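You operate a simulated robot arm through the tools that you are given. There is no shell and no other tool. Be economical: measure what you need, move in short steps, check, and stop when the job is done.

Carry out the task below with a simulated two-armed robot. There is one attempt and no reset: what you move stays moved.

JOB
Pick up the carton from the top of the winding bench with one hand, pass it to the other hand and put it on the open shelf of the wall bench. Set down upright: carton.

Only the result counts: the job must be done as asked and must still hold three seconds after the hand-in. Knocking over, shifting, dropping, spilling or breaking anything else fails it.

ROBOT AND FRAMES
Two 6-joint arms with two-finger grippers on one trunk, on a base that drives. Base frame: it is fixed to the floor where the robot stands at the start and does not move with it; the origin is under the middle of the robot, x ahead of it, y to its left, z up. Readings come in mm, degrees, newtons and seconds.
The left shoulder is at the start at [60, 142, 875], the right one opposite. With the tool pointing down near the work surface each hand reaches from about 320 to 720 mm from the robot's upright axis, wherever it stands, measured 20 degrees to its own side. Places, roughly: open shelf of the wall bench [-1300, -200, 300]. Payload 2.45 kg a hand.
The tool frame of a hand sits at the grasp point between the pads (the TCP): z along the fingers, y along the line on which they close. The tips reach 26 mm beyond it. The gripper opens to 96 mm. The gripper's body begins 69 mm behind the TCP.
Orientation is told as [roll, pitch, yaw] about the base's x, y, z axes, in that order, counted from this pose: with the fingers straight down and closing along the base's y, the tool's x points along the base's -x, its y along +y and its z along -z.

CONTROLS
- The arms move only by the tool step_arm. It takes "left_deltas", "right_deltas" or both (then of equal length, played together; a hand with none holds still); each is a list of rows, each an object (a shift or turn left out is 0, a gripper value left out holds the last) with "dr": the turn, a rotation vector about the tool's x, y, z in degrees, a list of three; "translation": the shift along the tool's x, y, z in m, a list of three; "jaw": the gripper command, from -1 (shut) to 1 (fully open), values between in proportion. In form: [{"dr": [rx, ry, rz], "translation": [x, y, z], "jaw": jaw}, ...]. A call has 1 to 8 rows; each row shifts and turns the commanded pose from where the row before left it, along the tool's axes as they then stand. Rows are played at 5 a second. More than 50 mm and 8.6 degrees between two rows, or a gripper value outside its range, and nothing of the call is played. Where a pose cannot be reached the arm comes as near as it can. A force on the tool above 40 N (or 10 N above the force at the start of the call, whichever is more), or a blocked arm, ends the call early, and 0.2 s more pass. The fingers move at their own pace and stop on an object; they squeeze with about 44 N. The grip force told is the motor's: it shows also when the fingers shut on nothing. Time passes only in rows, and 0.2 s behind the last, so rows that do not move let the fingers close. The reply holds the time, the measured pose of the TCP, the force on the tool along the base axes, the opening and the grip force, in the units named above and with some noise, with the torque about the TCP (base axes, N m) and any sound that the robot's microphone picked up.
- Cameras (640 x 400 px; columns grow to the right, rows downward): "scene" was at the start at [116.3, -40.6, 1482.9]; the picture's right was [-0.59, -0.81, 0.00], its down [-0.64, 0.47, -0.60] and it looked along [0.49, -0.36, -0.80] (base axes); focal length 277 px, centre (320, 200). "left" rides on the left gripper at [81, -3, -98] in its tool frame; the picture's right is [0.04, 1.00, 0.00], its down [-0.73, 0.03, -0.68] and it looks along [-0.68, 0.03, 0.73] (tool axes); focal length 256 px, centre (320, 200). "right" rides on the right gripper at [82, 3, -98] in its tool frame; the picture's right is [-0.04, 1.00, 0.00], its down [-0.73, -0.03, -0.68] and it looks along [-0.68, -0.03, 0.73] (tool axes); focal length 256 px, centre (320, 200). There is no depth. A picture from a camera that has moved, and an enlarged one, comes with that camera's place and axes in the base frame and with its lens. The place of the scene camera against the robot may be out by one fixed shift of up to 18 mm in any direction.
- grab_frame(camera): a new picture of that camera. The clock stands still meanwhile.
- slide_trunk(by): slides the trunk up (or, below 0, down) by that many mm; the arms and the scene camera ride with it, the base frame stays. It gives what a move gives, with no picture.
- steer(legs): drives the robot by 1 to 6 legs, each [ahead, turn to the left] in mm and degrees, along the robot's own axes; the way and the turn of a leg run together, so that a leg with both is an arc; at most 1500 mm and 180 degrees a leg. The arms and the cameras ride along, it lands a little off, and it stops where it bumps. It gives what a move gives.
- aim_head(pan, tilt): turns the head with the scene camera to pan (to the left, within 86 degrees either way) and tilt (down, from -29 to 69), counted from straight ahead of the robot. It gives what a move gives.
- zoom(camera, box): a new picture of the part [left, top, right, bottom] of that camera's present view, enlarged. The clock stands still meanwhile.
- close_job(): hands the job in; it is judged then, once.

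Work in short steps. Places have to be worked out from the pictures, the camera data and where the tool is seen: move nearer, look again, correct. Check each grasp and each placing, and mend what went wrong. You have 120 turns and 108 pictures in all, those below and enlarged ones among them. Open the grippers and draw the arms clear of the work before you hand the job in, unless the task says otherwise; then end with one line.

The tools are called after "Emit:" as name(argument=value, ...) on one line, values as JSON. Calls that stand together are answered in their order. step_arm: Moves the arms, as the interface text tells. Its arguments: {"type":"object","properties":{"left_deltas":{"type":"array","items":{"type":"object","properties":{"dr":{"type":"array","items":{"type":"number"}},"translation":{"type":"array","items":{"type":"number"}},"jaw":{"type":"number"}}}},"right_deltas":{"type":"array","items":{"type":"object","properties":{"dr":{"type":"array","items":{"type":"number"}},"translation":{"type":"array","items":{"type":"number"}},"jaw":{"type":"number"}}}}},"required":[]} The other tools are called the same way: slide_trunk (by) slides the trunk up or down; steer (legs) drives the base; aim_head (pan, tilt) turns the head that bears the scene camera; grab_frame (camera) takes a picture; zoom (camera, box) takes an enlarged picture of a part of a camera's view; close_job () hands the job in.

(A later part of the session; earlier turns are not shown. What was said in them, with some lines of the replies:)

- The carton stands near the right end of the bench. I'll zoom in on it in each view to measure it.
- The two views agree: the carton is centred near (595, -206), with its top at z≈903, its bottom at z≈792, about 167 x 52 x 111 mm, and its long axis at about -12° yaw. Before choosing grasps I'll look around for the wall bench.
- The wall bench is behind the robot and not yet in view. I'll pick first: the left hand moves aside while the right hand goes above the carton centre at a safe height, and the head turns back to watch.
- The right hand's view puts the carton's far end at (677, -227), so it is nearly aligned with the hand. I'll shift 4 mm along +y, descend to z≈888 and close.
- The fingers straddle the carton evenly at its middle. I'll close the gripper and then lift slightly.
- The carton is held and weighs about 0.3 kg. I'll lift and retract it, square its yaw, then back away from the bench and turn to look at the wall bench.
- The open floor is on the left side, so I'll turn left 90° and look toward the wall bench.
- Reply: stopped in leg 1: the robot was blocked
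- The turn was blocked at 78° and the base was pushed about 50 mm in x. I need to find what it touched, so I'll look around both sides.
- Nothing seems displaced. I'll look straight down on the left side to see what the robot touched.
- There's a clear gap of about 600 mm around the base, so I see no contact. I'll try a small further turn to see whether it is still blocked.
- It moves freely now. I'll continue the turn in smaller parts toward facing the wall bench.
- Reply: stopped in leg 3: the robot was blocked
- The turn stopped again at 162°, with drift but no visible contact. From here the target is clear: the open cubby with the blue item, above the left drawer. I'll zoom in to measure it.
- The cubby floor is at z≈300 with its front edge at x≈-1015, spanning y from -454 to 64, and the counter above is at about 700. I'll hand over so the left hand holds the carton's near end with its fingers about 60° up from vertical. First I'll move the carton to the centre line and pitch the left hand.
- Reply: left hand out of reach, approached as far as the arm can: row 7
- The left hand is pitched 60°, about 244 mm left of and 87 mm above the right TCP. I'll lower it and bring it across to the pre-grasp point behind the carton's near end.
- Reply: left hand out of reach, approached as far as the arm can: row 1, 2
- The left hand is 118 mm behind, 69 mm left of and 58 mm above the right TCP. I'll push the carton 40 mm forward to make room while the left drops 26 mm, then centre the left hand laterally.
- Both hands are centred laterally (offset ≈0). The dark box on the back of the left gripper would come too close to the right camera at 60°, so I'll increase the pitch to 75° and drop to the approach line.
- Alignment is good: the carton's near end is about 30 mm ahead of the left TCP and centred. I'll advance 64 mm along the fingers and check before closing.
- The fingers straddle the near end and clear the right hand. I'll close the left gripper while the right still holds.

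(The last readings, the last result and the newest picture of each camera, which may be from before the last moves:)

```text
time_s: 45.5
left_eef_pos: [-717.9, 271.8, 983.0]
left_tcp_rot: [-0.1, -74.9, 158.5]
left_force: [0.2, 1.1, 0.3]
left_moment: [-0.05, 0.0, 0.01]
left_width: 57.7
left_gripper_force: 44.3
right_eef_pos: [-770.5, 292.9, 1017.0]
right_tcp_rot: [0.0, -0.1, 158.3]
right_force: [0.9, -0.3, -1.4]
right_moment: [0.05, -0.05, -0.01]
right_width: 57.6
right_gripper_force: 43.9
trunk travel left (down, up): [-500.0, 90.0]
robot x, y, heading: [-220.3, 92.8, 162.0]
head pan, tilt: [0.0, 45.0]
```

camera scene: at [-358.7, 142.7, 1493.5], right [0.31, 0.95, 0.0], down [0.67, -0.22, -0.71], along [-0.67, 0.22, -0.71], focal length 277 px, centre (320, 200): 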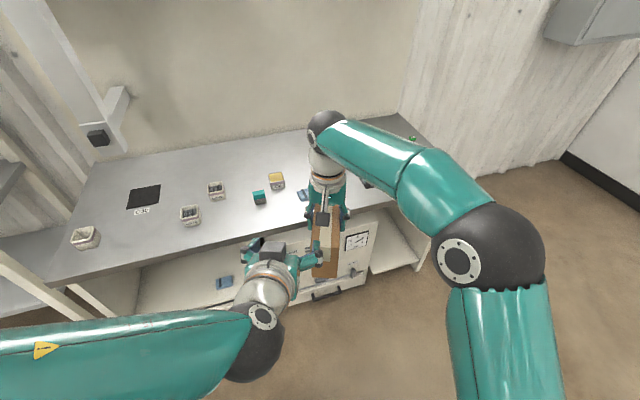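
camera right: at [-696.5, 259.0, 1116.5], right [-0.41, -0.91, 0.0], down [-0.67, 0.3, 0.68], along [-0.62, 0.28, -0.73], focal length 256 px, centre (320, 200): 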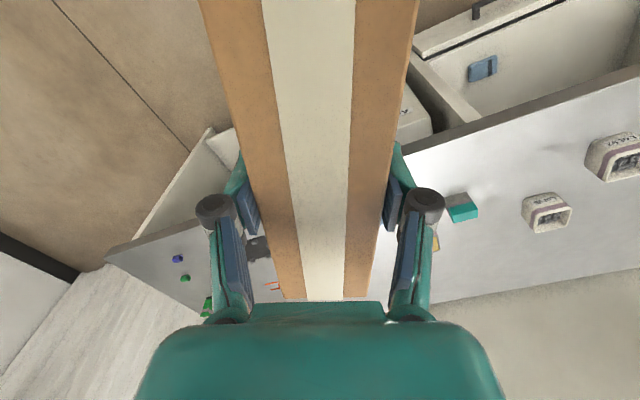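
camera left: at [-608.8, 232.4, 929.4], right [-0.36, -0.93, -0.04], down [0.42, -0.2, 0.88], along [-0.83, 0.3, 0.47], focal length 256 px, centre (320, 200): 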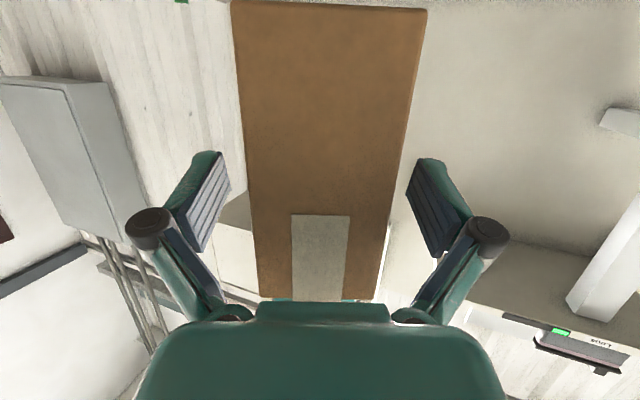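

Both hands grip it at 57.6 mm. I'll open the right gripper, lift it straight up and check that the carton stays in the left hand.

Emit:
step_arm(right_deltas=[{"jaw": 1}, {}, {}, {"translation": [0, 0, -0.03]}, {"translation": [0, 0, -0.04]}, {"translation": [0, 0, -0.04]}, {}])

Emit:
grab_frame(camera="left")

Emit:
grab_frame(camera="scene")

```text
time_s: 47.1
left_eef_pos: [-718.1, 271.0, 982.3]
left_tcp_rot: [-0.2, -74.9, 158.6]
left_force: [-1.3, 0.3, 0.1]
left_moment: [-0.06, -0.15, 0.01]
left_width: 57.4
left_gripper_force: 44.2
right_eef_pos: [-753.1, 292.0, 1118.4]
right_tcp_rot: [-0.1, 0.1, 158.4]
right_force: [0.2, -0.1, 0.0]
right_moment: [0.01, -0.04, -0.02]
right_width: 96.2
right_gripper_force: 0.0
right hand out of reach, approached as far as the arm can: row 6
trunk travel left (down, up): [-500.0, 90.0]
robot x, y, heading: [-218.4, 94.0, 161.9]
head pan, tilt: [0.0, 45.0]
```

```text
73 pictures are left
camera left: at [-609.5, 232.4, 929.1], right [-0.36, -0.93, -0.04], down [0.42, -0.2, 0.88], along [-0.83, 0.3, 0.46], focal length 256 px, centre (320, 200)
```

left: 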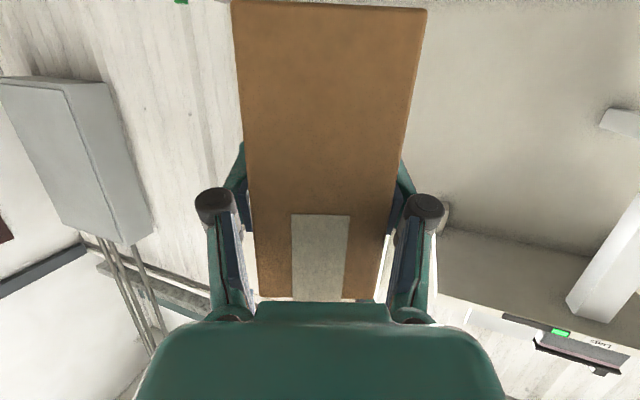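

```text
72 pictures are left
camera scene: at [-360.1, 143.5, 1493.2], right [0.31, 0.95, 0.0], down [0.67, -0.22, -0.71], along [-0.67, 0.22, -0.71], focal length 277 px, centre (320, 200)
```

scene: 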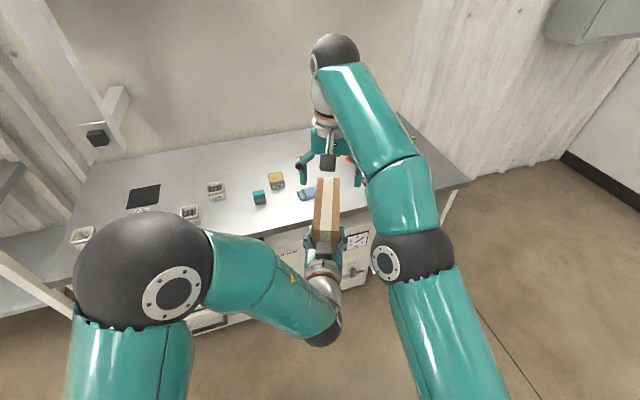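

The carton is held steadily by the left hand. I'll take the right hand out to the right and back, clear of the work.

Emit:
step_arm(right_deltas=[{"translation": [0, -0.045, 0]}, {"translation": [0, -0.045, 0]}, {"translation": [0.01, -0.045, 0]}, {"translation": [0.035, -0.03, 0]}, {"translation": [0.04, -0.025, 0]}, {"translation": [0.04, -0.025, 0]}, {"translation": [0.04, -0.025, 0]}, {"translation": [0.04, 0, 0]}])

Emit:
aim_head(pan=20, tilt=50)

Emit:
grab_frame(camera="scene")

```text
time_s: 49.0
left_eef_pos: [-716.6, 270.7, 984.7]
left_tcp_rot: [-0.1, -75.0, 158.5]
left_force: [0.0, -0.3, -0.1]
left_moment: [-0.03, -0.16, 0.01]
left_width: 57.3
left_gripper_force: 44.0
right_eef_pos: [-470.2, 437.8, 1117.8]
right_tcp_rot: [0.0, -0.1, 158.3]
right_force: [0.6, -0.1, -0.3]
right_moment: [0.04, 0.06, -0.02]
right_width: 96.2
right_gripper_force: 0.1
trunk travel left (down, up): [-500.0, 90.0]
robot x, y, heading: [-220.7, 91.4, 162.0]
head pan, tilt: [0.0, 45.0]
```

```text
time_s: 49.8
left_eef_pos: [-716.7, 270.8, 983.8]
left_tcp_rot: [-0.2, -75.0, 158.5]
left_force: [-0.5, 0.6, -0.4]
left_moment: [-0.07, -0.15, 0.03]
left_width: 57.3
left_gripper_force: 43.7
right_eef_pos: [-471.5, 438.3, 1116.9]
right_tcp_rot: [0.0, 0.0, 158.2]
right_force: [0.5, -1.0, -0.5]
right_moment: [0.01, 0.0, -0.01]
right_width: 96.1
right_gripper_force: 0.0
trunk travel left (down, up): [-500.0, 90.0]
robot x, y, heading: [-218.6, 95.2, 161.9]
head pan, tilt: [20.0, 50.0]
```

```text
71 pictures are left
camera scene: at [-358.1, 115.4, 1486.6], right [-0.03, 1.0, 0.0], down [0.77, 0.03, -0.64], along [-0.64, -0.02, -0.77], focal length 277 px, centre (320, 200)
```

scene: 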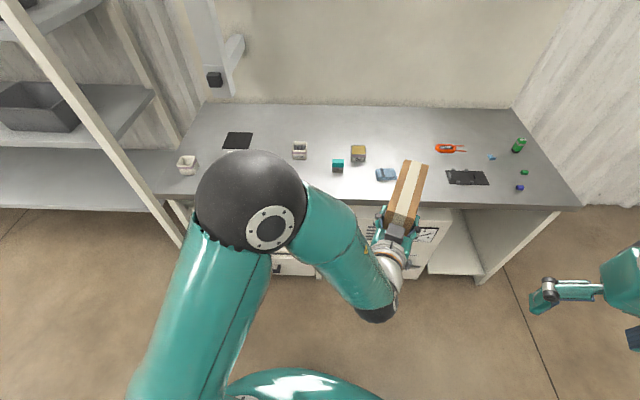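

Next I'll move sideways in free space: turn left to face -y, drive about 310 mm, then turn back to face the wall bench.

Emit:
steer(legs=[[0, 36], [0, 36], [0, 36]])

```text
time_s: 53.8
left_eef_pos: [-561.2, -309.7, 981.6]
left_tcp_rot: [-0.5, -74.7, -131.9]
left_force: [0.5, -0.7, -0.1]
left_moment: [0.17, -0.11, -0.02]
left_width: 57.6
left_gripper_force: 43.7
right_eef_pos: [-628.4, -20.4, 1118.5]
right_tcp_rot: [-0.1, 0.1, -132.5]
right_force: [0.1, -0.2, -0.9]
right_moment: [0.03, 0.04, 0.01]
right_width: 95.7
right_gripper_force: 0.0
trunk travel left (down, up): [-500.0, 90.0]
robot x, y, heading: [-253.2, 127.1, -127.9]
head pan, tilt: [20.0, 50.0]
stopped in leg 2: the robot was blocked; the commanded pose is now the measured one
```

The turn stopped again after about 70°, but the grip is unchanged. I'll continue with a separate smaller turn.

Emit:
steer(legs=[[0, 37]])

Emit:
aim_head(pan=0, tilt=45)

Emit:
grab_frame(camera="scene")

```text
time_s: 56.2
left_eef_pos: [-239.2, -408.2, 983.8]
left_tcp_rot: [-0.2, -74.9, -95.0]
left_force: [-0.7, 0.3, 0.5]
left_moment: [0.23, -0.01, -0.01]
left_width: 57.5
left_gripper_force: 44.0
right_eef_pos: [-467.9, -220.4, 1119.1]
right_tcp_rot: [0.1, 0.0, -95.1]
right_force: [-0.5, 0.1, -0.4]
right_moment: [-0.03, 0.0, -0.03]
right_width: 95.9
right_gripper_force: 0.0
trunk travel left (down, up): [-500.0, 90.0]
robot x, y, heading: [-281.7, 122.6, -90.4]
head pan, tilt: [20.0, 50.0]
```

```text
time_s: 57.0
left_eef_pos: [-237.9, -407.9, 984.6]
left_tcp_rot: [0.1, -74.9, -95.4]
left_force: [-0.6, -0.2, -0.6]
left_moment: [0.2, -0.01, 0.02]
left_width: 57.5
left_gripper_force: 44.5
right_eef_pos: [-468.3, -219.5, 1120.1]
right_tcp_rot: [0.0, -0.2, -95.2]
right_force: [0.0, 0.3, 0.0]
right_moment: [0.04, 0.0, -0.05]
right_width: 96.2
right_gripper_force: 0.1
trunk travel left (down, up): [-500.0, 90.0]
robot x, y, heading: [-282.1, 122.3, -90.6]
head pan, tilt: [0.0, 45.0]
```

```text
70 pictures are left
camera scene: at [-285.1, -15.4, 1493.4], right [-1.0, 0.01, 0.0], down [0.01, 0.71, -0.71], along [-0.01, -0.71, -0.71], focal length 277 px, centre (320, 200)
```

scene: 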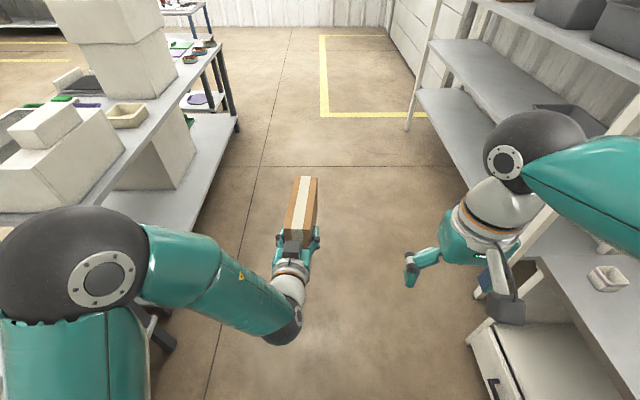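

The view is consistent, and the robot now faces -y at (-282, 122). I'll drive forward 330 mm, then turn right in two parts to face the wall bench.

Emit:
steer(legs=[[330, 0]])

Emit:
steer(legs=[[0, -45]])

Emit:
steer(legs=[[0, -43]])

Emit:
aim_head(pan=0, tilt=45)

Emit:
grab_frame(camera="scene")

```text
time_s: 59.3
left_eef_pos: [-241.2, -749.3, 983.5]
left_tcp_rot: [-0.2, -75.0, -95.0]
left_force: [0.1, -0.9, -2.6]
left_moment: [0.18, -0.01, -0.02]
left_width: 57.5
left_gripper_force: 43.6
right_eef_pos: [-471.3, -560.1, 1119.0]
right_tcp_rot: [-0.1, 0.1, -94.9]
right_force: [-0.2, 0.2, -0.7]
right_moment: [0.03, 0.01, 0.03]
right_width: 95.6
right_gripper_force: 0.0
trunk travel left (down, up): [-500.0, 90.0]
robot x, y, heading: [-283.7, -213.7, -90.7]
head pan, tilt: [0.0, 45.0]
```

```text
time_s: 62.0
left_eef_pos: [-632.3, -619.2, 984.2]
left_tcp_rot: [-0.1, -74.9, -140.2]
left_force: [-0.7, -0.5, -3.7]
left_moment: [0.09, -0.14, -0.01]
left_width: 57.8
left_gripper_force: 44.0
right_eef_pos: [-659.5, -323.8, 1119.3]
right_tcp_rot: [0.0, 0.1, -140.3]
right_force: [-0.4, -0.4, -0.6]
right_moment: [0.05, 0.01, 0.0]
right_width: 96.1
right_gripper_force: 0.2
trunk travel left (down, up): [-500.0, 90.0]
robot x, y, heading: [-261.0, -240.2, -135.8]
head pan, tilt: [0.0, 45.0]
```

```text
time_s: 64.6
left_eef_pos: [-793.5, -269.1, 984.3]
left_tcp_rot: [0.0, -74.9, 177.0]
left_force: [-0.6, -0.5, -2.5]
left_moment: [0.0, -0.19, 0.0]
left_width: 57.5
left_gripper_force: 43.7
right_eef_pos: [-615.8, -33.2, 1120.6]
right_tcp_rot: [0.0, 0.2, 177.1]
right_force: [0.0, -1.1, 0.3]
right_moment: [0.0, -0.01, 0.0]
right_width: 95.6
right_gripper_force: 0.1
trunk travel left (down, up): [-500.0, 90.0]
robot x, y, heading: [-262.6, -268.3, -177.9]
head pan, tilt: [0.0, 45.0]
```

```text
time_s: 65.2
left_eef_pos: [-792.5, -268.9, 985.0]
left_tcp_rot: [0.3, -75.0, 176.7]
left_force: [0.1, 0.7, -3.8]
left_moment: [-0.05, -0.17, 0.03]
left_width: 57.5
left_gripper_force: 44.2
right_eef_pos: [-612.1, -31.6, 1119.7]
right_tcp_rot: [0.0, 0.0, 177.2]
right_force: [-0.2, 0.2, 0.4]
right_moment: [-0.01, 0.03, 0.03]
right_width: 95.8
right_gripper_force: 0.1
trunk travel left (down, up): [-500.0, 90.0]
robot x, y, heading: [-264.9, -265.0, -178.0]
head pan, tilt: [0.0, 45.0]
```

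```text
69 pictures are left
camera scene: at [-408.5, -264.8, 1493.5], right [-0.04, 1.0, 0.0], down [0.71, 0.02, -0.71], along [-0.71, -0.03, -0.71], focal length 277 px, centre (320, 200)
```

scene: 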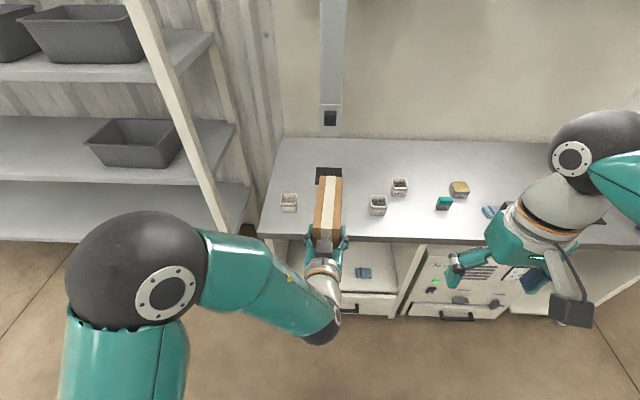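

The carton is lined up with the cubby at y≈-267. I'll back off 80 mm for clearance from the counter edge, then lower the trunk.

Emit:
steer(legs=[[-80, 0]])

Emit:
slide_trunk(by=-250)

Emit:
grab_frame(camera="scene")

Emit:
grab_frame(camera="left")

```text
time_s: 66.3
left_eef_pos: [-709.6, -265.9, 986.0]
left_tcp_rot: [0.0, -75.0, 177.1]
left_force: [0.7, -0.6, -3.2]
left_moment: [-0.01, -0.19, 0.0]
left_width: 57.6
left_gripper_force: 44.3
right_eef_pos: [-530.5, -30.0, 1121.1]
right_tcp_rot: [0.0, -0.1, 177.1]
right_force: [0.4, -0.5, 0.8]
right_moment: [0.0, 0.05, 0.0]
right_width: 95.9
right_gripper_force: 0.1
trunk travel left (down, up): [-500.0, 90.0]
robot x, y, heading: [-182.5, -263.7, -177.6]
head pan, tilt: [0.0, 45.0]
```

```text
time_s: 68.9
left_eef_pos: [-712.0, -266.0, 736.3]
left_tcp_rot: [0.1, -74.9, 177.1]
left_force: [-0.8, 0.7, -3.5]
left_moment: [0.0, -0.15, -0.01]
left_width: 57.4
left_gripper_force: 44.4
right_eef_pos: [-531.3, -30.0, 871.7]
right_tcp_rot: [0.1, 0.0, 177.2]
right_force: [0.2, 0.3, -0.2]
right_moment: [-0.04, 0.02, 0.01]
right_width: 96.2
right_gripper_force: 0.1
trunk travel left (down, up): [-250.0, 340.0]
robot x, y, heading: [-182.5, -258.5, -178.0]
head pan, tilt: [0.0, 45.0]
```

```text
68 pictures are left
camera scene: at [-327.3, -264.1, 1243.5], right [-0.04, 1.0, 0.0], down [0.71, 0.03, -0.71], along [-0.71, -0.03, -0.71], focal length 277 px, centre (320, 200)
```

scene: 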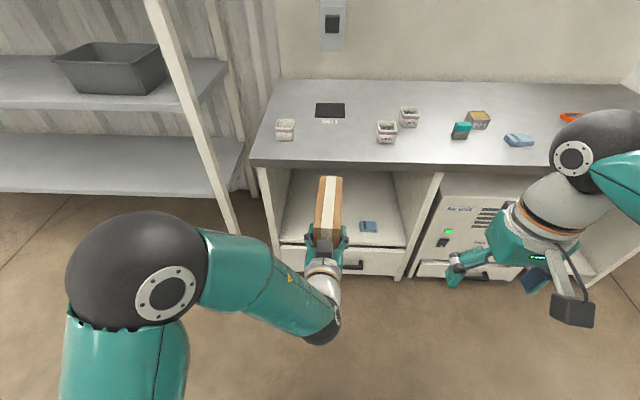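

```text
67 pictures are left
camera left: at [-595.0, -268.5, 682.2], right [-0.04, -1.0, -0.04], down [0.46, -0.05, 0.89], along [-0.89, 0.02, 0.46], focal length 256 px, centre (320, 200)
```

left: 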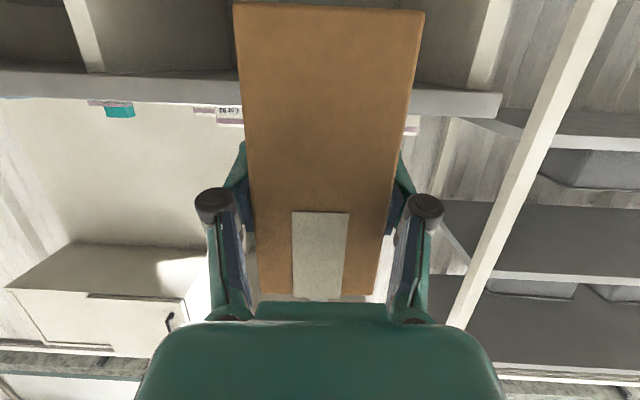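

The counter edge is at (-981, z 740) and the cubby floor's front edge at x≈-1003. The path is clear, so I'll lower the remaining 250 mm and then bring the arm down about 105 mm.

Emit:
slide_trunk(by=-250)

Emit:
step_arm(left_deltas=[{"translation": [0.0338, 0, 0.0091]}, {"translation": [0.0338, 0, 0.0091]}, {"translation": [0.0338, 0, 0.0091]}, {}])

Emit:
grab_frame(camera="scene")

Emit:
grab_frame(camera="left")

```text
time_s: 71.4
left_eef_pos: [-710.9, -266.6, 485.1]
left_tcp_rot: [-0.1, -74.9, 177.1]
left_force: [-0.5, 0.2, -3.6]
left_moment: [-0.01, -0.15, 0.02]
left_width: 57.5
left_gripper_force: 43.8
right_eef_pos: [-530.7, -29.9, 622.0]
right_tcp_rot: [0.0, 0.0, 177.1]
right_force: [-0.3, 0.9, 0.9]
right_moment: [0.03, 0.0, -0.02]
right_width: 95.7
right_gripper_force: 0.1
trunk travel left (down, up): [0.0, 590.0]
robot x, y, heading: [-180.8, -261.6, -178.1]
head pan, tilt: [0.0, 45.0]
```

```text
time_s: 72.4
left_eef_pos: [-709.5, -266.8, 378.6]
left_tcp_rot: [-0.1, -74.9, 177.2]
left_force: [0.3, 0.3, -3.0]
left_moment: [-0.02, -0.17, 0.0]
left_width: 57.6
left_gripper_force: 44.1
right_eef_pos: [-531.2, -30.7, 620.6]
right_tcp_rot: [0.0, 0.0, 177.1]
right_force: [-0.5, 0.1, 0.5]
right_moment: [0.02, 0.01, 0.01]
right_width: 96.1
right_gripper_force: 0.0
trunk travel left (down, up): [0.0, 590.0]
robot x, y, heading: [-181.3, -262.8, -177.6]
head pan, tilt: [0.0, 45.0]
```

```text
66 pictures are left
camera scene: at [-327.3, -264.1, 993.4], right [-0.04, 1.0, 0.0], down [0.71, 0.03, -0.71], along [-0.71, -0.03, -0.71], focal length 277 px, centre (320, 200)
```

scene: 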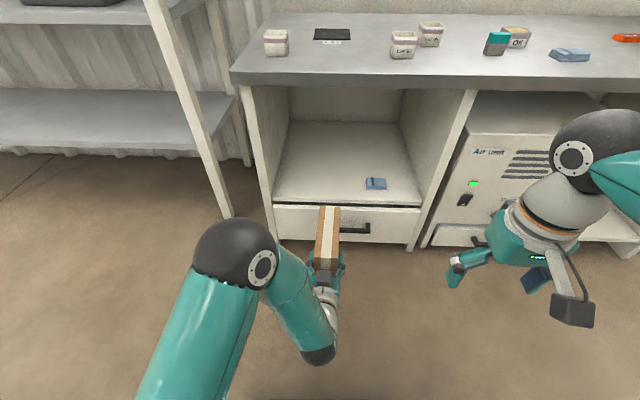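

```text
65 pictures are left
camera left: at [-593.5, -268.8, 324.7], right [-0.04, -1.0, -0.04], down [0.46, -0.05, 0.88], along [-0.89, 0.02, 0.46], focal length 256 px, centre (320, 200)
```

left: 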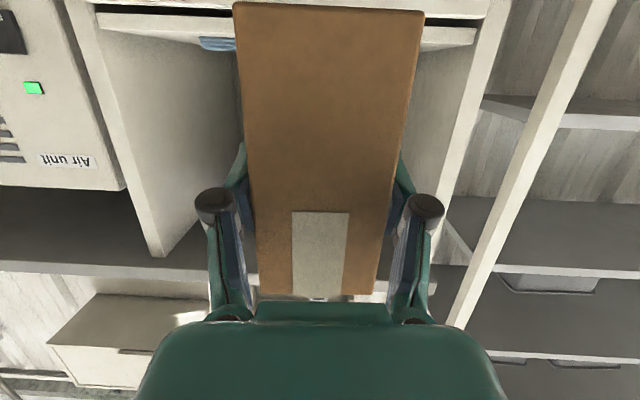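

The cubby is fully visible, with its floor at z≈298 and open to x≈-1565. I'll raise the carton 12 mm for clearance and drive 130 mm forward to check height at the shelf lip.

Emit:
step_arm(left_deltas=[{"translation": [-0.0116, 0, -0.0031]}, {}])

Emit:
steer(legs=[[130, 0]])

Emit:
zoom(camera="scene", box=[220, 80, 460, 300])

Emit:
grab_frame(camera="left")

Emit:
grab_frame(camera="right")

```text
time_s: 73.0
left_eef_pos: [-710.1, -266.6, 391.6]
left_tcp_rot: [0.0, -75.0, 177.1]
left_force: [0.3, -1.1, -3.5]
left_moment: [0.0, -0.18, 0.04]
left_width: 57.7
left_gripper_force: 44.0
right_eef_pos: [-532.2, -30.4, 621.3]
right_tcp_rot: [0.1, 0.0, 177.1]
right_force: [-0.4, 0.7, 0.0]
right_moment: [0.01, -0.01, 0.01]
right_width: 96.2
right_gripper_force: 0.1
trunk travel left (down, up): [0.0, 590.0]
robot x, y, heading: [-179.1, -262.7, -178.3]
head pan, tilt: [0.0, 45.0]
```

```text
time_s: 74.3
left_eef_pos: [-840.6, -270.8, 391.8]
left_tcp_rot: [0.0, -74.9, 177.0]
left_force: [0.3, 0.7, -3.4]
left_moment: [-0.01, -0.18, 0.02]
left_width: 57.3
left_gripper_force: 44.1
right_eef_pos: [-662.3, -33.7, 621.5]
right_tcp_rot: [0.0, 0.0, 177.1]
right_force: [-0.5, 0.2, 0.8]
right_moment: [0.0, -0.01, -0.03]
right_width: 95.8
right_gripper_force: 0.0
trunk travel left (down, up): [0.0, 590.0]
robot x, y, heading: [-313.2, -267.4, -178.0]
head pan, tilt: [0.0, 45.0]
```

```text
1.82 times, centred on (340, 190) of scene
camera zoom: at [-458.4, -268.7, 993.4], right [-0.04, 1.0, 0.0], down [0.71, 0.03, -0.71], along [-0.71, -0.02, -0.71], focal length 504 px, centre (284, 218)
```

zoom: 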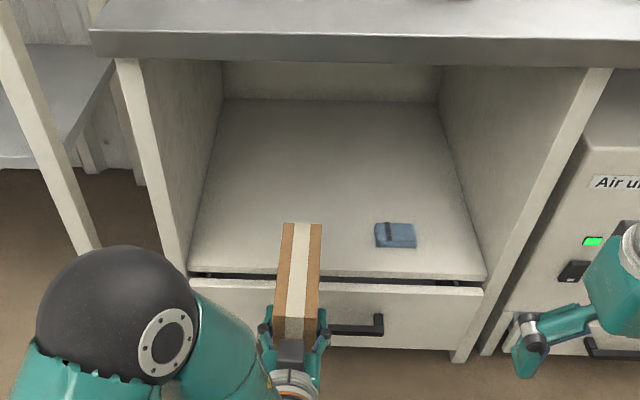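

```text
63 pictures are left
camera left: at [-725.3, -272.5, 338.0], right [-0.04, -1.0, -0.04], down [0.46, -0.05, 0.89], along [-0.89, 0.02, 0.46], focal length 256 px, centre (320, 200)
```

left: 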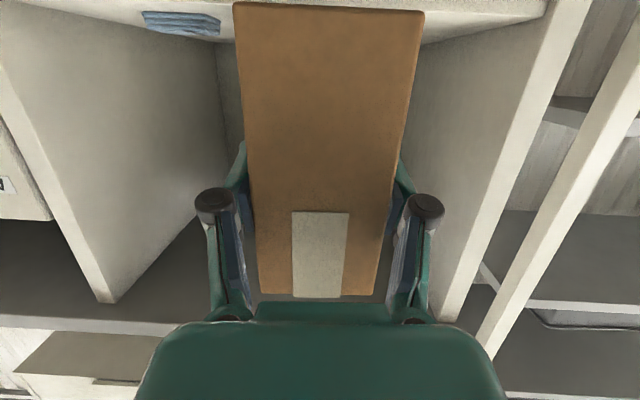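

```text
62 pictures are left
camera right: at [-582.4, -41.1, 719.3], right [-0.09, -1.0, 0.0], down [-0.73, 0.07, 0.68], along [-0.68, 0.06, -0.73], focal length 256 px, centre (320, 200)
```

right: 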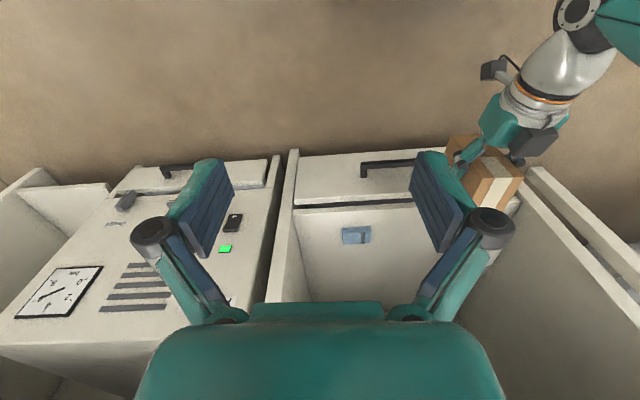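

The carton is above the shelf lip and between the side walls. I'll drive in another 150 mm and finish the insertion with the arm.

Emit:
steer(legs=[[150, 0]])

Emit:
zoom(camera="scene", box=[200, 120, 440, 340])

Emit:
grab_frame(camera="left")

Emit:
grab_frame(camera="right")

```text
time_s: 75.7
left_eef_pos: [-994.6, -274.6, 391.6]
left_tcp_rot: [0.0, -74.9, 176.9]
left_force: [-0.2, -0.7, -3.5]
left_moment: [0.03, -0.21, 0.01]
left_width: 57.4
left_gripper_force: 44.4
right_eef_pos: [-813.6, -38.9, 622.0]
right_tcp_rot: [0.0, 0.0, 177.0]
right_force: [-0.7, -0.2, 0.5]
right_moment: [-0.02, 0.02, -0.03]
right_width: 96.0
right_gripper_force: 0.1
trunk travel left (down, up): [0.0, 590.0]
robot x, y, heading: [-467.5, -274.6, -178.1]
head pan, tilt: [0.0, 45.0]
```

```text
1.82 times, centred on (320, 230) of scene
camera zoom: at [-610.7, -273.9, 993.4], right [-0.03, 1.0, 0.0], down [0.71, 0.02, -0.71], along [-0.71, -0.02, -0.71], focal length 504 px, centre (320, 146)
```

zoom: 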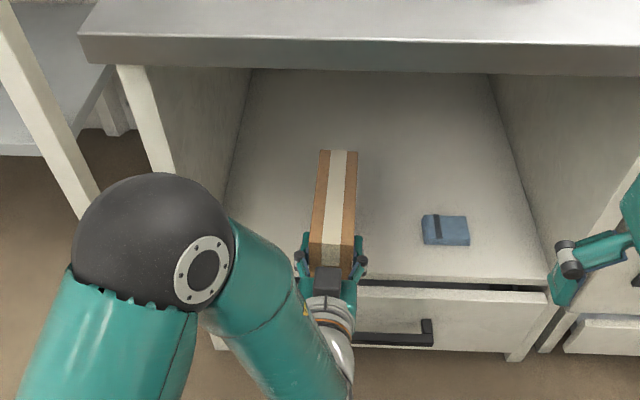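

```text
60 pictures are left
camera left: at [-877.6, -277.4, 338.4], right [-0.04, -1.0, -0.04], down [0.46, -0.05, 0.89], along [-0.89, 0.02, 0.46], focal length 256 px, centre (320, 200)
```

left: 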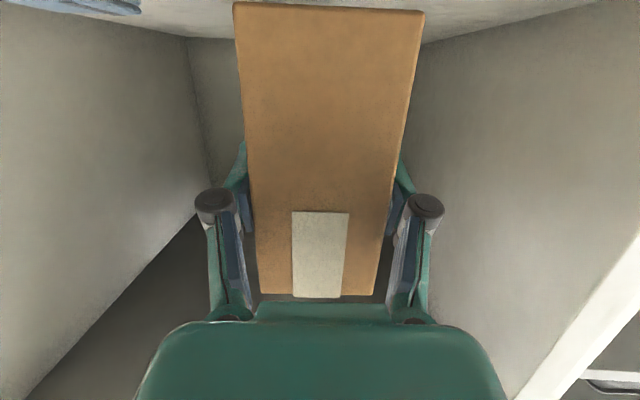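

```text
59 pictures are left
camera right: at [-734.4, -46.1, 719.8], right [-0.09, -1.0, 0.0], down [-0.73, 0.07, 0.68], along [-0.68, 0.06, -0.73], focal length 256 px, centre (320, 200)
```

right: 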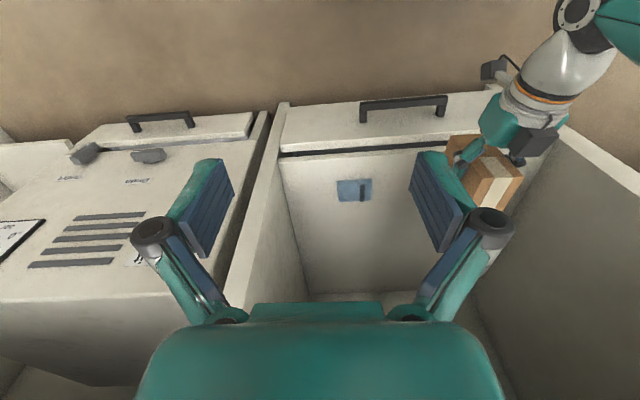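

Clear on all sides. I'll extend the arm another 75 mm horizontally into the cubby.

Emit:
step_arm(left_deltas=[{"translation": [-0.0065, 0, 0.0242]}, {"translation": [-0.0065, 0, 0.0242]}, {"translation": [-0.0065, 0, 0.0242]}, {}])

Emit:
aim_head(pan=0, tilt=58)

Emit:
grab_frame(camera="scene")

Emit:
zoom(camera="right", box=[380, 0, 640, 240])

```text
time_s: 76.7
left_eef_pos: [-1069.7, -271.3, 392.3]
left_tcp_rot: [0.1, -74.9, 176.8]
left_force: [-0.1, 0.6, -2.0]
left_moment: [-0.02, -0.17, -0.02]
left_width: 57.6
left_gripper_force: 43.7
right_eef_pos: [-814.8, -38.4, 622.2]
right_tcp_rot: [0.1, 0.0, 177.0]
right_force: [-1.4, -0.1, 0.4]
right_moment: [0.04, -0.04, 0.0]
right_width: 95.8
right_gripper_force: 0.1
trunk travel left (down, up): [0.0, 590.0]
robot x, y, heading: [-466.8, -269.5, -178.1]
head pan, tilt: [0.0, 45.0]
```

```text
time_s: 77.5
left_eef_pos: [-1069.3, -270.6, 390.1]
left_tcp_rot: [0.1, -74.9, 176.9]
left_force: [-0.1, 0.1, -3.7]
left_moment: [-0.01, -0.18, -0.01]
left_width: 57.7
left_gripper_force: 43.9
right_eef_pos: [-815.5, -39.3, 622.5]
right_tcp_rot: [0.0, 0.0, 176.9]
right_force: [0.5, 0.1, -0.4]
right_moment: [-0.01, 0.0, 0.02]
right_width: 96.0
right_gripper_force: 0.1
trunk travel left (down, up): [0.0, 590.0]
robot x, y, heading: [-463.8, -275.5, -178.2]
head pan, tilt: [0.0, 58.0]
```

```text
58 pictures are left
camera scene: at [-598.5, -273.4, 976.4], right [-0.03, 1.0, 0.0], down [0.85, 0.03, -0.53], along [-0.53, -0.02, -0.85], focal length 277 px, centre (320, 200)
```

scene: 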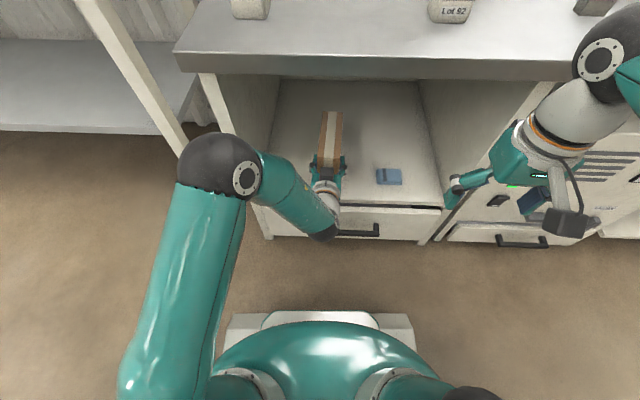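

```text
1.67 times, centred on (510, 120) of right
camera zoom: at [-734.5, -46.1, 720.2], right [-0.09, -1.0, 0.0], down [-0.73, 0.07, 0.68], along [-0.68, 0.06, -0.73], focal length 427 px, centre (3, 333)
```

zoom: 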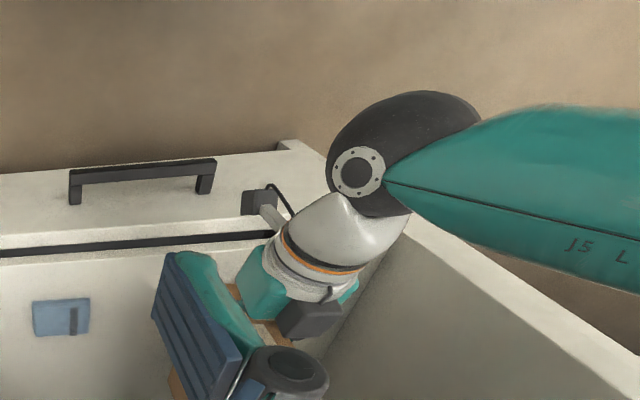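

The carton is fully inside, about 38 mm past the lip. I'll lower it 20 mm, then continue in fine steps watching the force.

Emit:
step_arm(left_deltas=[{"translation": [0.00966, 0, 0.00259]}, {"translation": [0.00966, 0, 0.00259]}, {}])

Emit:
step_arm(left_deltas=[{"translation": [0.00386, 0, 0.00104]}, {}])

Emit:
step_arm(left_deltas=[{"translation": [0.0029, 0, 0.00078]}, {}])

```text
time_s: 78.3
left_eef_pos: [-1068.8, -272.9, 372.7]
left_tcp_rot: [0.0, -74.9, 177.0]
left_force: [0.0, 0.0, -3.4]
left_moment: [-0.01, -0.16, 0.02]
left_width: 57.5
left_gripper_force: 44.1
right_eef_pos: [-814.7, -38.6, 621.3]
right_tcp_rot: [0.0, 0.0, 176.9]
right_force: [-0.6, 0.1, 0.8]
right_moment: [0.0, 0.02, 0.04]
right_width: 96.0
right_gripper_force: 0.1
trunk travel left (down, up): [0.0, 590.0]
robot x, y, heading: [-462.5, -273.3, -178.2]
head pan, tilt: [0.0, 58.0]
```

```text
time_s: 78.9
left_eef_pos: [-1068.8, -271.8, 366.8]
left_tcp_rot: [-0.1, -74.9, 176.9]
left_force: [-0.2, 0.3, -2.9]
left_moment: [0.01, -0.15, -0.03]
left_width: 57.5
left_gripper_force: 44.0
right_eef_pos: [-814.7, -38.1, 622.7]
right_tcp_rot: [0.0, 0.0, 177.0]
right_force: [-0.2, -0.2, 0.4]
right_moment: [-0.04, -0.03, -0.02]
right_width: 96.2
right_gripper_force: 0.0
trunk travel left (down, up): [0.0, 590.0]
robot x, y, heading: [-463.1, -276.5, -178.1]
head pan, tilt: [0.0, 58.0]
```

```text
time_s: 79.5
left_eef_pos: [-1068.6, -270.3, 364.0]
left_tcp_rot: [0.1, -75.0, 176.9]
left_force: [0.5, -1.4, -2.9]
left_moment: [-0.02, -0.14, 0.0]
left_width: 57.4
left_gripper_force: 43.6
right_eef_pos: [-815.6, -38.1, 623.0]
right_tcp_rot: [0.0, 0.0, 177.0]
right_force: [0.3, 0.5, -0.3]
right_moment: [0.0, 0.03, -0.01]
right_width: 96.0
right_gripper_force: 0.2
trunk travel left (down, up): [0.0, 590.0]
robot x, y, heading: [-464.8, -272.5, -178.0]
head pan, tilt: [0.0, 58.0]
```

No contact yet at TCP z 364, so I'll continue down in 2–3 mm steps.

Emit:
step_arm(left_deltas=[{"translation": [0.0029, 0, 0.00078]}, {}])

Emit:
step_arm(left_deltas=[{"translation": [0.00193, 0, 0.00052]}, {}])

Emit:
zoom(camera="right", box=[380, 0, 640, 240])

```text
time_s: 80.1
left_eef_pos: [-1068.3, -270.9, 360.8]
left_tcp_rot: [0.0, -74.9, 176.9]
left_force: [0.7, -0.1, -2.8]
left_moment: [0.01, -0.23, 0.01]
left_width: 57.5
left_gripper_force: 44.0
right_eef_pos: [-814.3, -38.0, 621.5]
right_tcp_rot: [0.0, 0.1, 177.0]
right_force: [0.2, 0.4, 0.1]
right_moment: [0.04, 0.0, -0.03]
right_width: 96.3
right_gripper_force: 0.1
trunk travel left (down, up): [0.0, 590.0]
robot x, y, heading: [-463.5, -275.6, -178.2]
head pan, tilt: [0.0, 58.0]
```

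```text
time_s: 80.7
left_eef_pos: [-1069.0, -271.8, 360.5]
left_tcp_rot: [0.0, -75.0, 177.0]
left_force: [0.4, -0.6, 0.0]
left_moment: [-0.04, 0.13, -0.02]
left_width: 57.5
left_gripper_force: 44.0
right_eef_pos: [-814.6, -38.8, 622.6]
right_tcp_rot: [-0.1, 0.0, 177.0]
right_force: [0.1, 0.1, 0.1]
right_moment: [-0.01, 0.0, 0.01]
right_width: 96.0
right_gripper_force: 0.0
trunk travel left (down, up): [0.0, 590.0]
robot x, y, heading: [-464.8, -272.7, -178.0]
head pan, tilt: [0.0, 58.0]
```

```text
1.67 times, centred on (510, 120) of right
camera zoom: at [-734.4, -46.1, 720.3], right [-0.09, -1.0, 0.0], down [-0.73, 0.07, 0.68], along [-0.68, 0.06, -0.73], focal length 427 px, centre (3, 333)
```

zoom: 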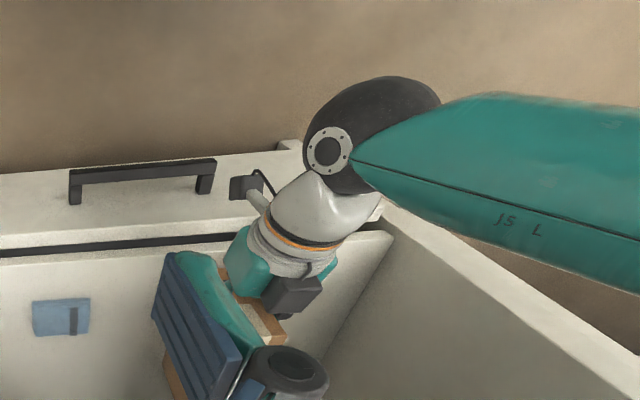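

The force went to zero and the moment flipped, so the carton is resting on the shelf. I'll press 1 mm more to seat it.

Emit:
step_arm(left_deltas=[{"translation": [0.00097, 0, 0.00026]}, {}])

```text
time_s: 81.3
left_eef_pos: [-1068.8, -270.3, 360.8]
left_tcp_rot: [0.0, -75.2, 177.0]
left_force: [0.1, 1.5, 2.8]
left_moment: [0.03, 0.71, -0.18]
left_width: 57.5
left_gripper_force: 43.7
right_eef_pos: [-814.5, -38.8, 621.8]
right_tcp_rot: [0.1, 0.0, 177.1]
right_force: [0.7, -0.2, -0.3]
right_moment: [-0.01, 0.0, -0.03]
right_width: 96.4
right_gripper_force: 0.0
trunk travel left (down, up): [0.0, 590.0]
robot x, y, heading: [-464.1, -275.5, -178.3]
head pan, tilt: [0.0, 58.0]
```

It's firmly seated. I'll open the gripper and check.

Emit:
step_arm(left_deltas=[{"jaw": 1}, {}, {}])

Emit:
grab_frame(camera="left")

```text
time_s: 82.1
left_eef_pos: [-1067.3, -271.5, 358.4]
left_tcp_rot: [0.0, -74.9, 176.9]
left_force: [-0.4, 0.1, 1.1]
left_moment: [-0.06, 0.02, 0.04]
left_width: 96.0
left_gripper_force: 0.1
right_eef_pos: [-815.1, -38.8, 622.3]
right_tcp_rot: [0.0, 0.1, 176.9]
right_force: [-0.4, 0.7, -0.3]
right_moment: [0.02, -0.02, -0.02]
right_width: 96.0
right_gripper_force: 0.0
trunk travel left (down, up): [0.0, 590.0]
robot x, y, heading: [-464.6, -270.8, -178.0]
head pan, tilt: [0.0, 58.0]
```

```text
55 pictures are left
camera left: at [-952.1, -273.6, 305.7], right [-0.04, -1.0, -0.04], down [0.46, -0.05, 0.89], along [-0.89, 0.02, 0.46], focal length 256 px, centre (320, 200)
```

left: 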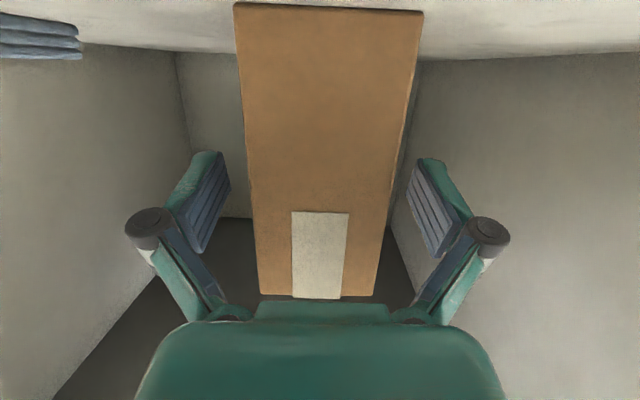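

The carton stands free on the shelf. I'll withdraw the hand straight back along its fingers.

Emit:
step_arm(left_deltas=[{"translation": [0, 0, -0.02]}, {"translation": [0, 0, -0.03]}, {"translation": [0, 0, -0.03]}, {"translation": [0, 0, -0.03]}, {"translation": [0, 0, -0.02]}, {}])

Emit:
steer(legs=[[-250, 0]])

Emit:
grab_frame(camera="left")

Emit:
aim_head(pan=0, tilt=40)

Emit:
grab_frame(camera="scene")

```text
time_s: 83.5
left_eef_pos: [-944.0, -277.4, 392.5]
left_tcp_rot: [-0.1, -74.9, 176.9]
left_force: [-0.1, 0.1, 0.0]
left_moment: [0.0, -0.01, 0.04]
left_width: 96.0
left_gripper_force: 0.1
right_eef_pos: [-814.1, -39.1, 621.6]
right_tcp_rot: [0.0, 0.0, 177.0]
right_force: [-0.2, -0.8, 0.9]
right_moment: [-0.04, 0.01, 0.02]
right_width: 95.8
right_gripper_force: 0.0
trunk travel left (down, up): [0.0, 590.0]
robot x, y, heading: [-462.5, -275.1, -178.0]
head pan, tilt: [0.0, 58.0]
```

```text
time_s: 85.3
left_eef_pos: [-691.2, -270.4, 391.6]
left_tcp_rot: [0.0, -75.0, 177.3]
left_force: [0.1, 1.4, 0.1]
left_moment: [0.02, 0.0, 0.0]
left_width: 95.7
left_gripper_force: 0.1
right_eef_pos: [-565.1, -32.3, 622.9]
right_tcp_rot: [0.0, 0.0, 177.4]
right_force: [0.3, -0.4, -0.2]
right_moment: [-0.01, 0.02, 0.01]
right_width: 96.2
right_gripper_force: 0.0
trunk travel left (down, up): [0.0, 590.0]
robot x, y, heading: [-208.3, -263.8, -177.6]
head pan, tilt: [0.0, 58.0]
```

```text
54 pictures are left
camera left: at [-575.9, -273.4, 338.8], right [-0.04, -1.0, -0.04], down [0.46, -0.05, 0.89], along [-0.89, 0.01, 0.46], focal length 256 px, centre (320, 200)
```

left: 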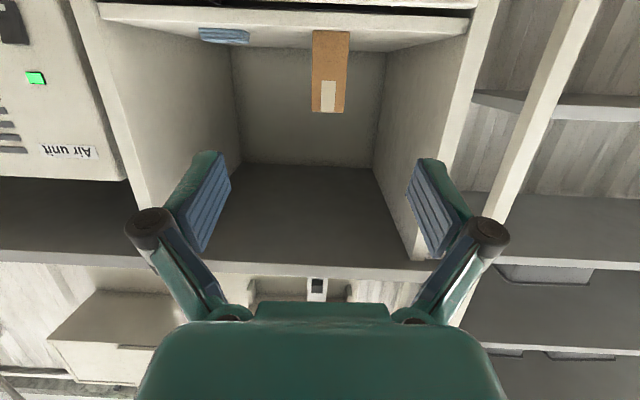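

```text
time_s: 86.1
left_eef_pos: [-690.5, -271.9, 392.9]
left_tcp_rot: [0.0, -74.9, 177.4]
left_force: [0.3, 0.1, 0.8]
left_moment: [-0.01, 0.03, -0.03]
left_width: 95.6
left_gripper_force: 0.1
right_eef_pos: [-565.1, -32.6, 622.2]
right_tcp_rot: [-0.1, -0.1, 177.4]
right_force: [0.0, 0.1, -0.4]
right_moment: [-0.04, -0.02, 0.02]
right_width: 96.1
right_gripper_force: 0.1
trunk travel left (down, up): [0.0, 590.0]
robot x, y, heading: [-212.1, -264.3, -177.7]
head pan, tilt: [0.0, 40.0]
```

```text
53 pictures are left
camera scene: at [-363.0, -265.9, 1000.7], right [-0.04, 1.0, 0.0], down [0.64, 0.03, -0.77], along [-0.76, -0.03, -0.64], focal length 277 px, centre (320, 200)
```

scene: 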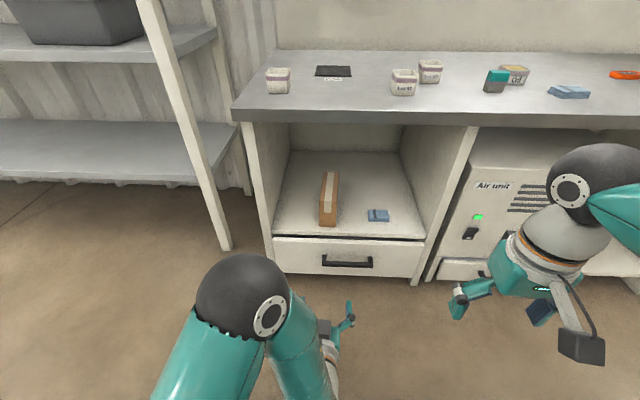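

The carton stands upright and free inside the open shelf. Both grippers are open, both arms are clear, and nothing else in view has moved, so I'm handing in.

Emit:
close_job()

```text
The job is handed in.
```

The carton was picked up with the right hand, passed to the left and set down upright on the open shelf of the wall bench; some base turns on the way stopped early as blocked, but I saw no contact and nothing else in view had moved.
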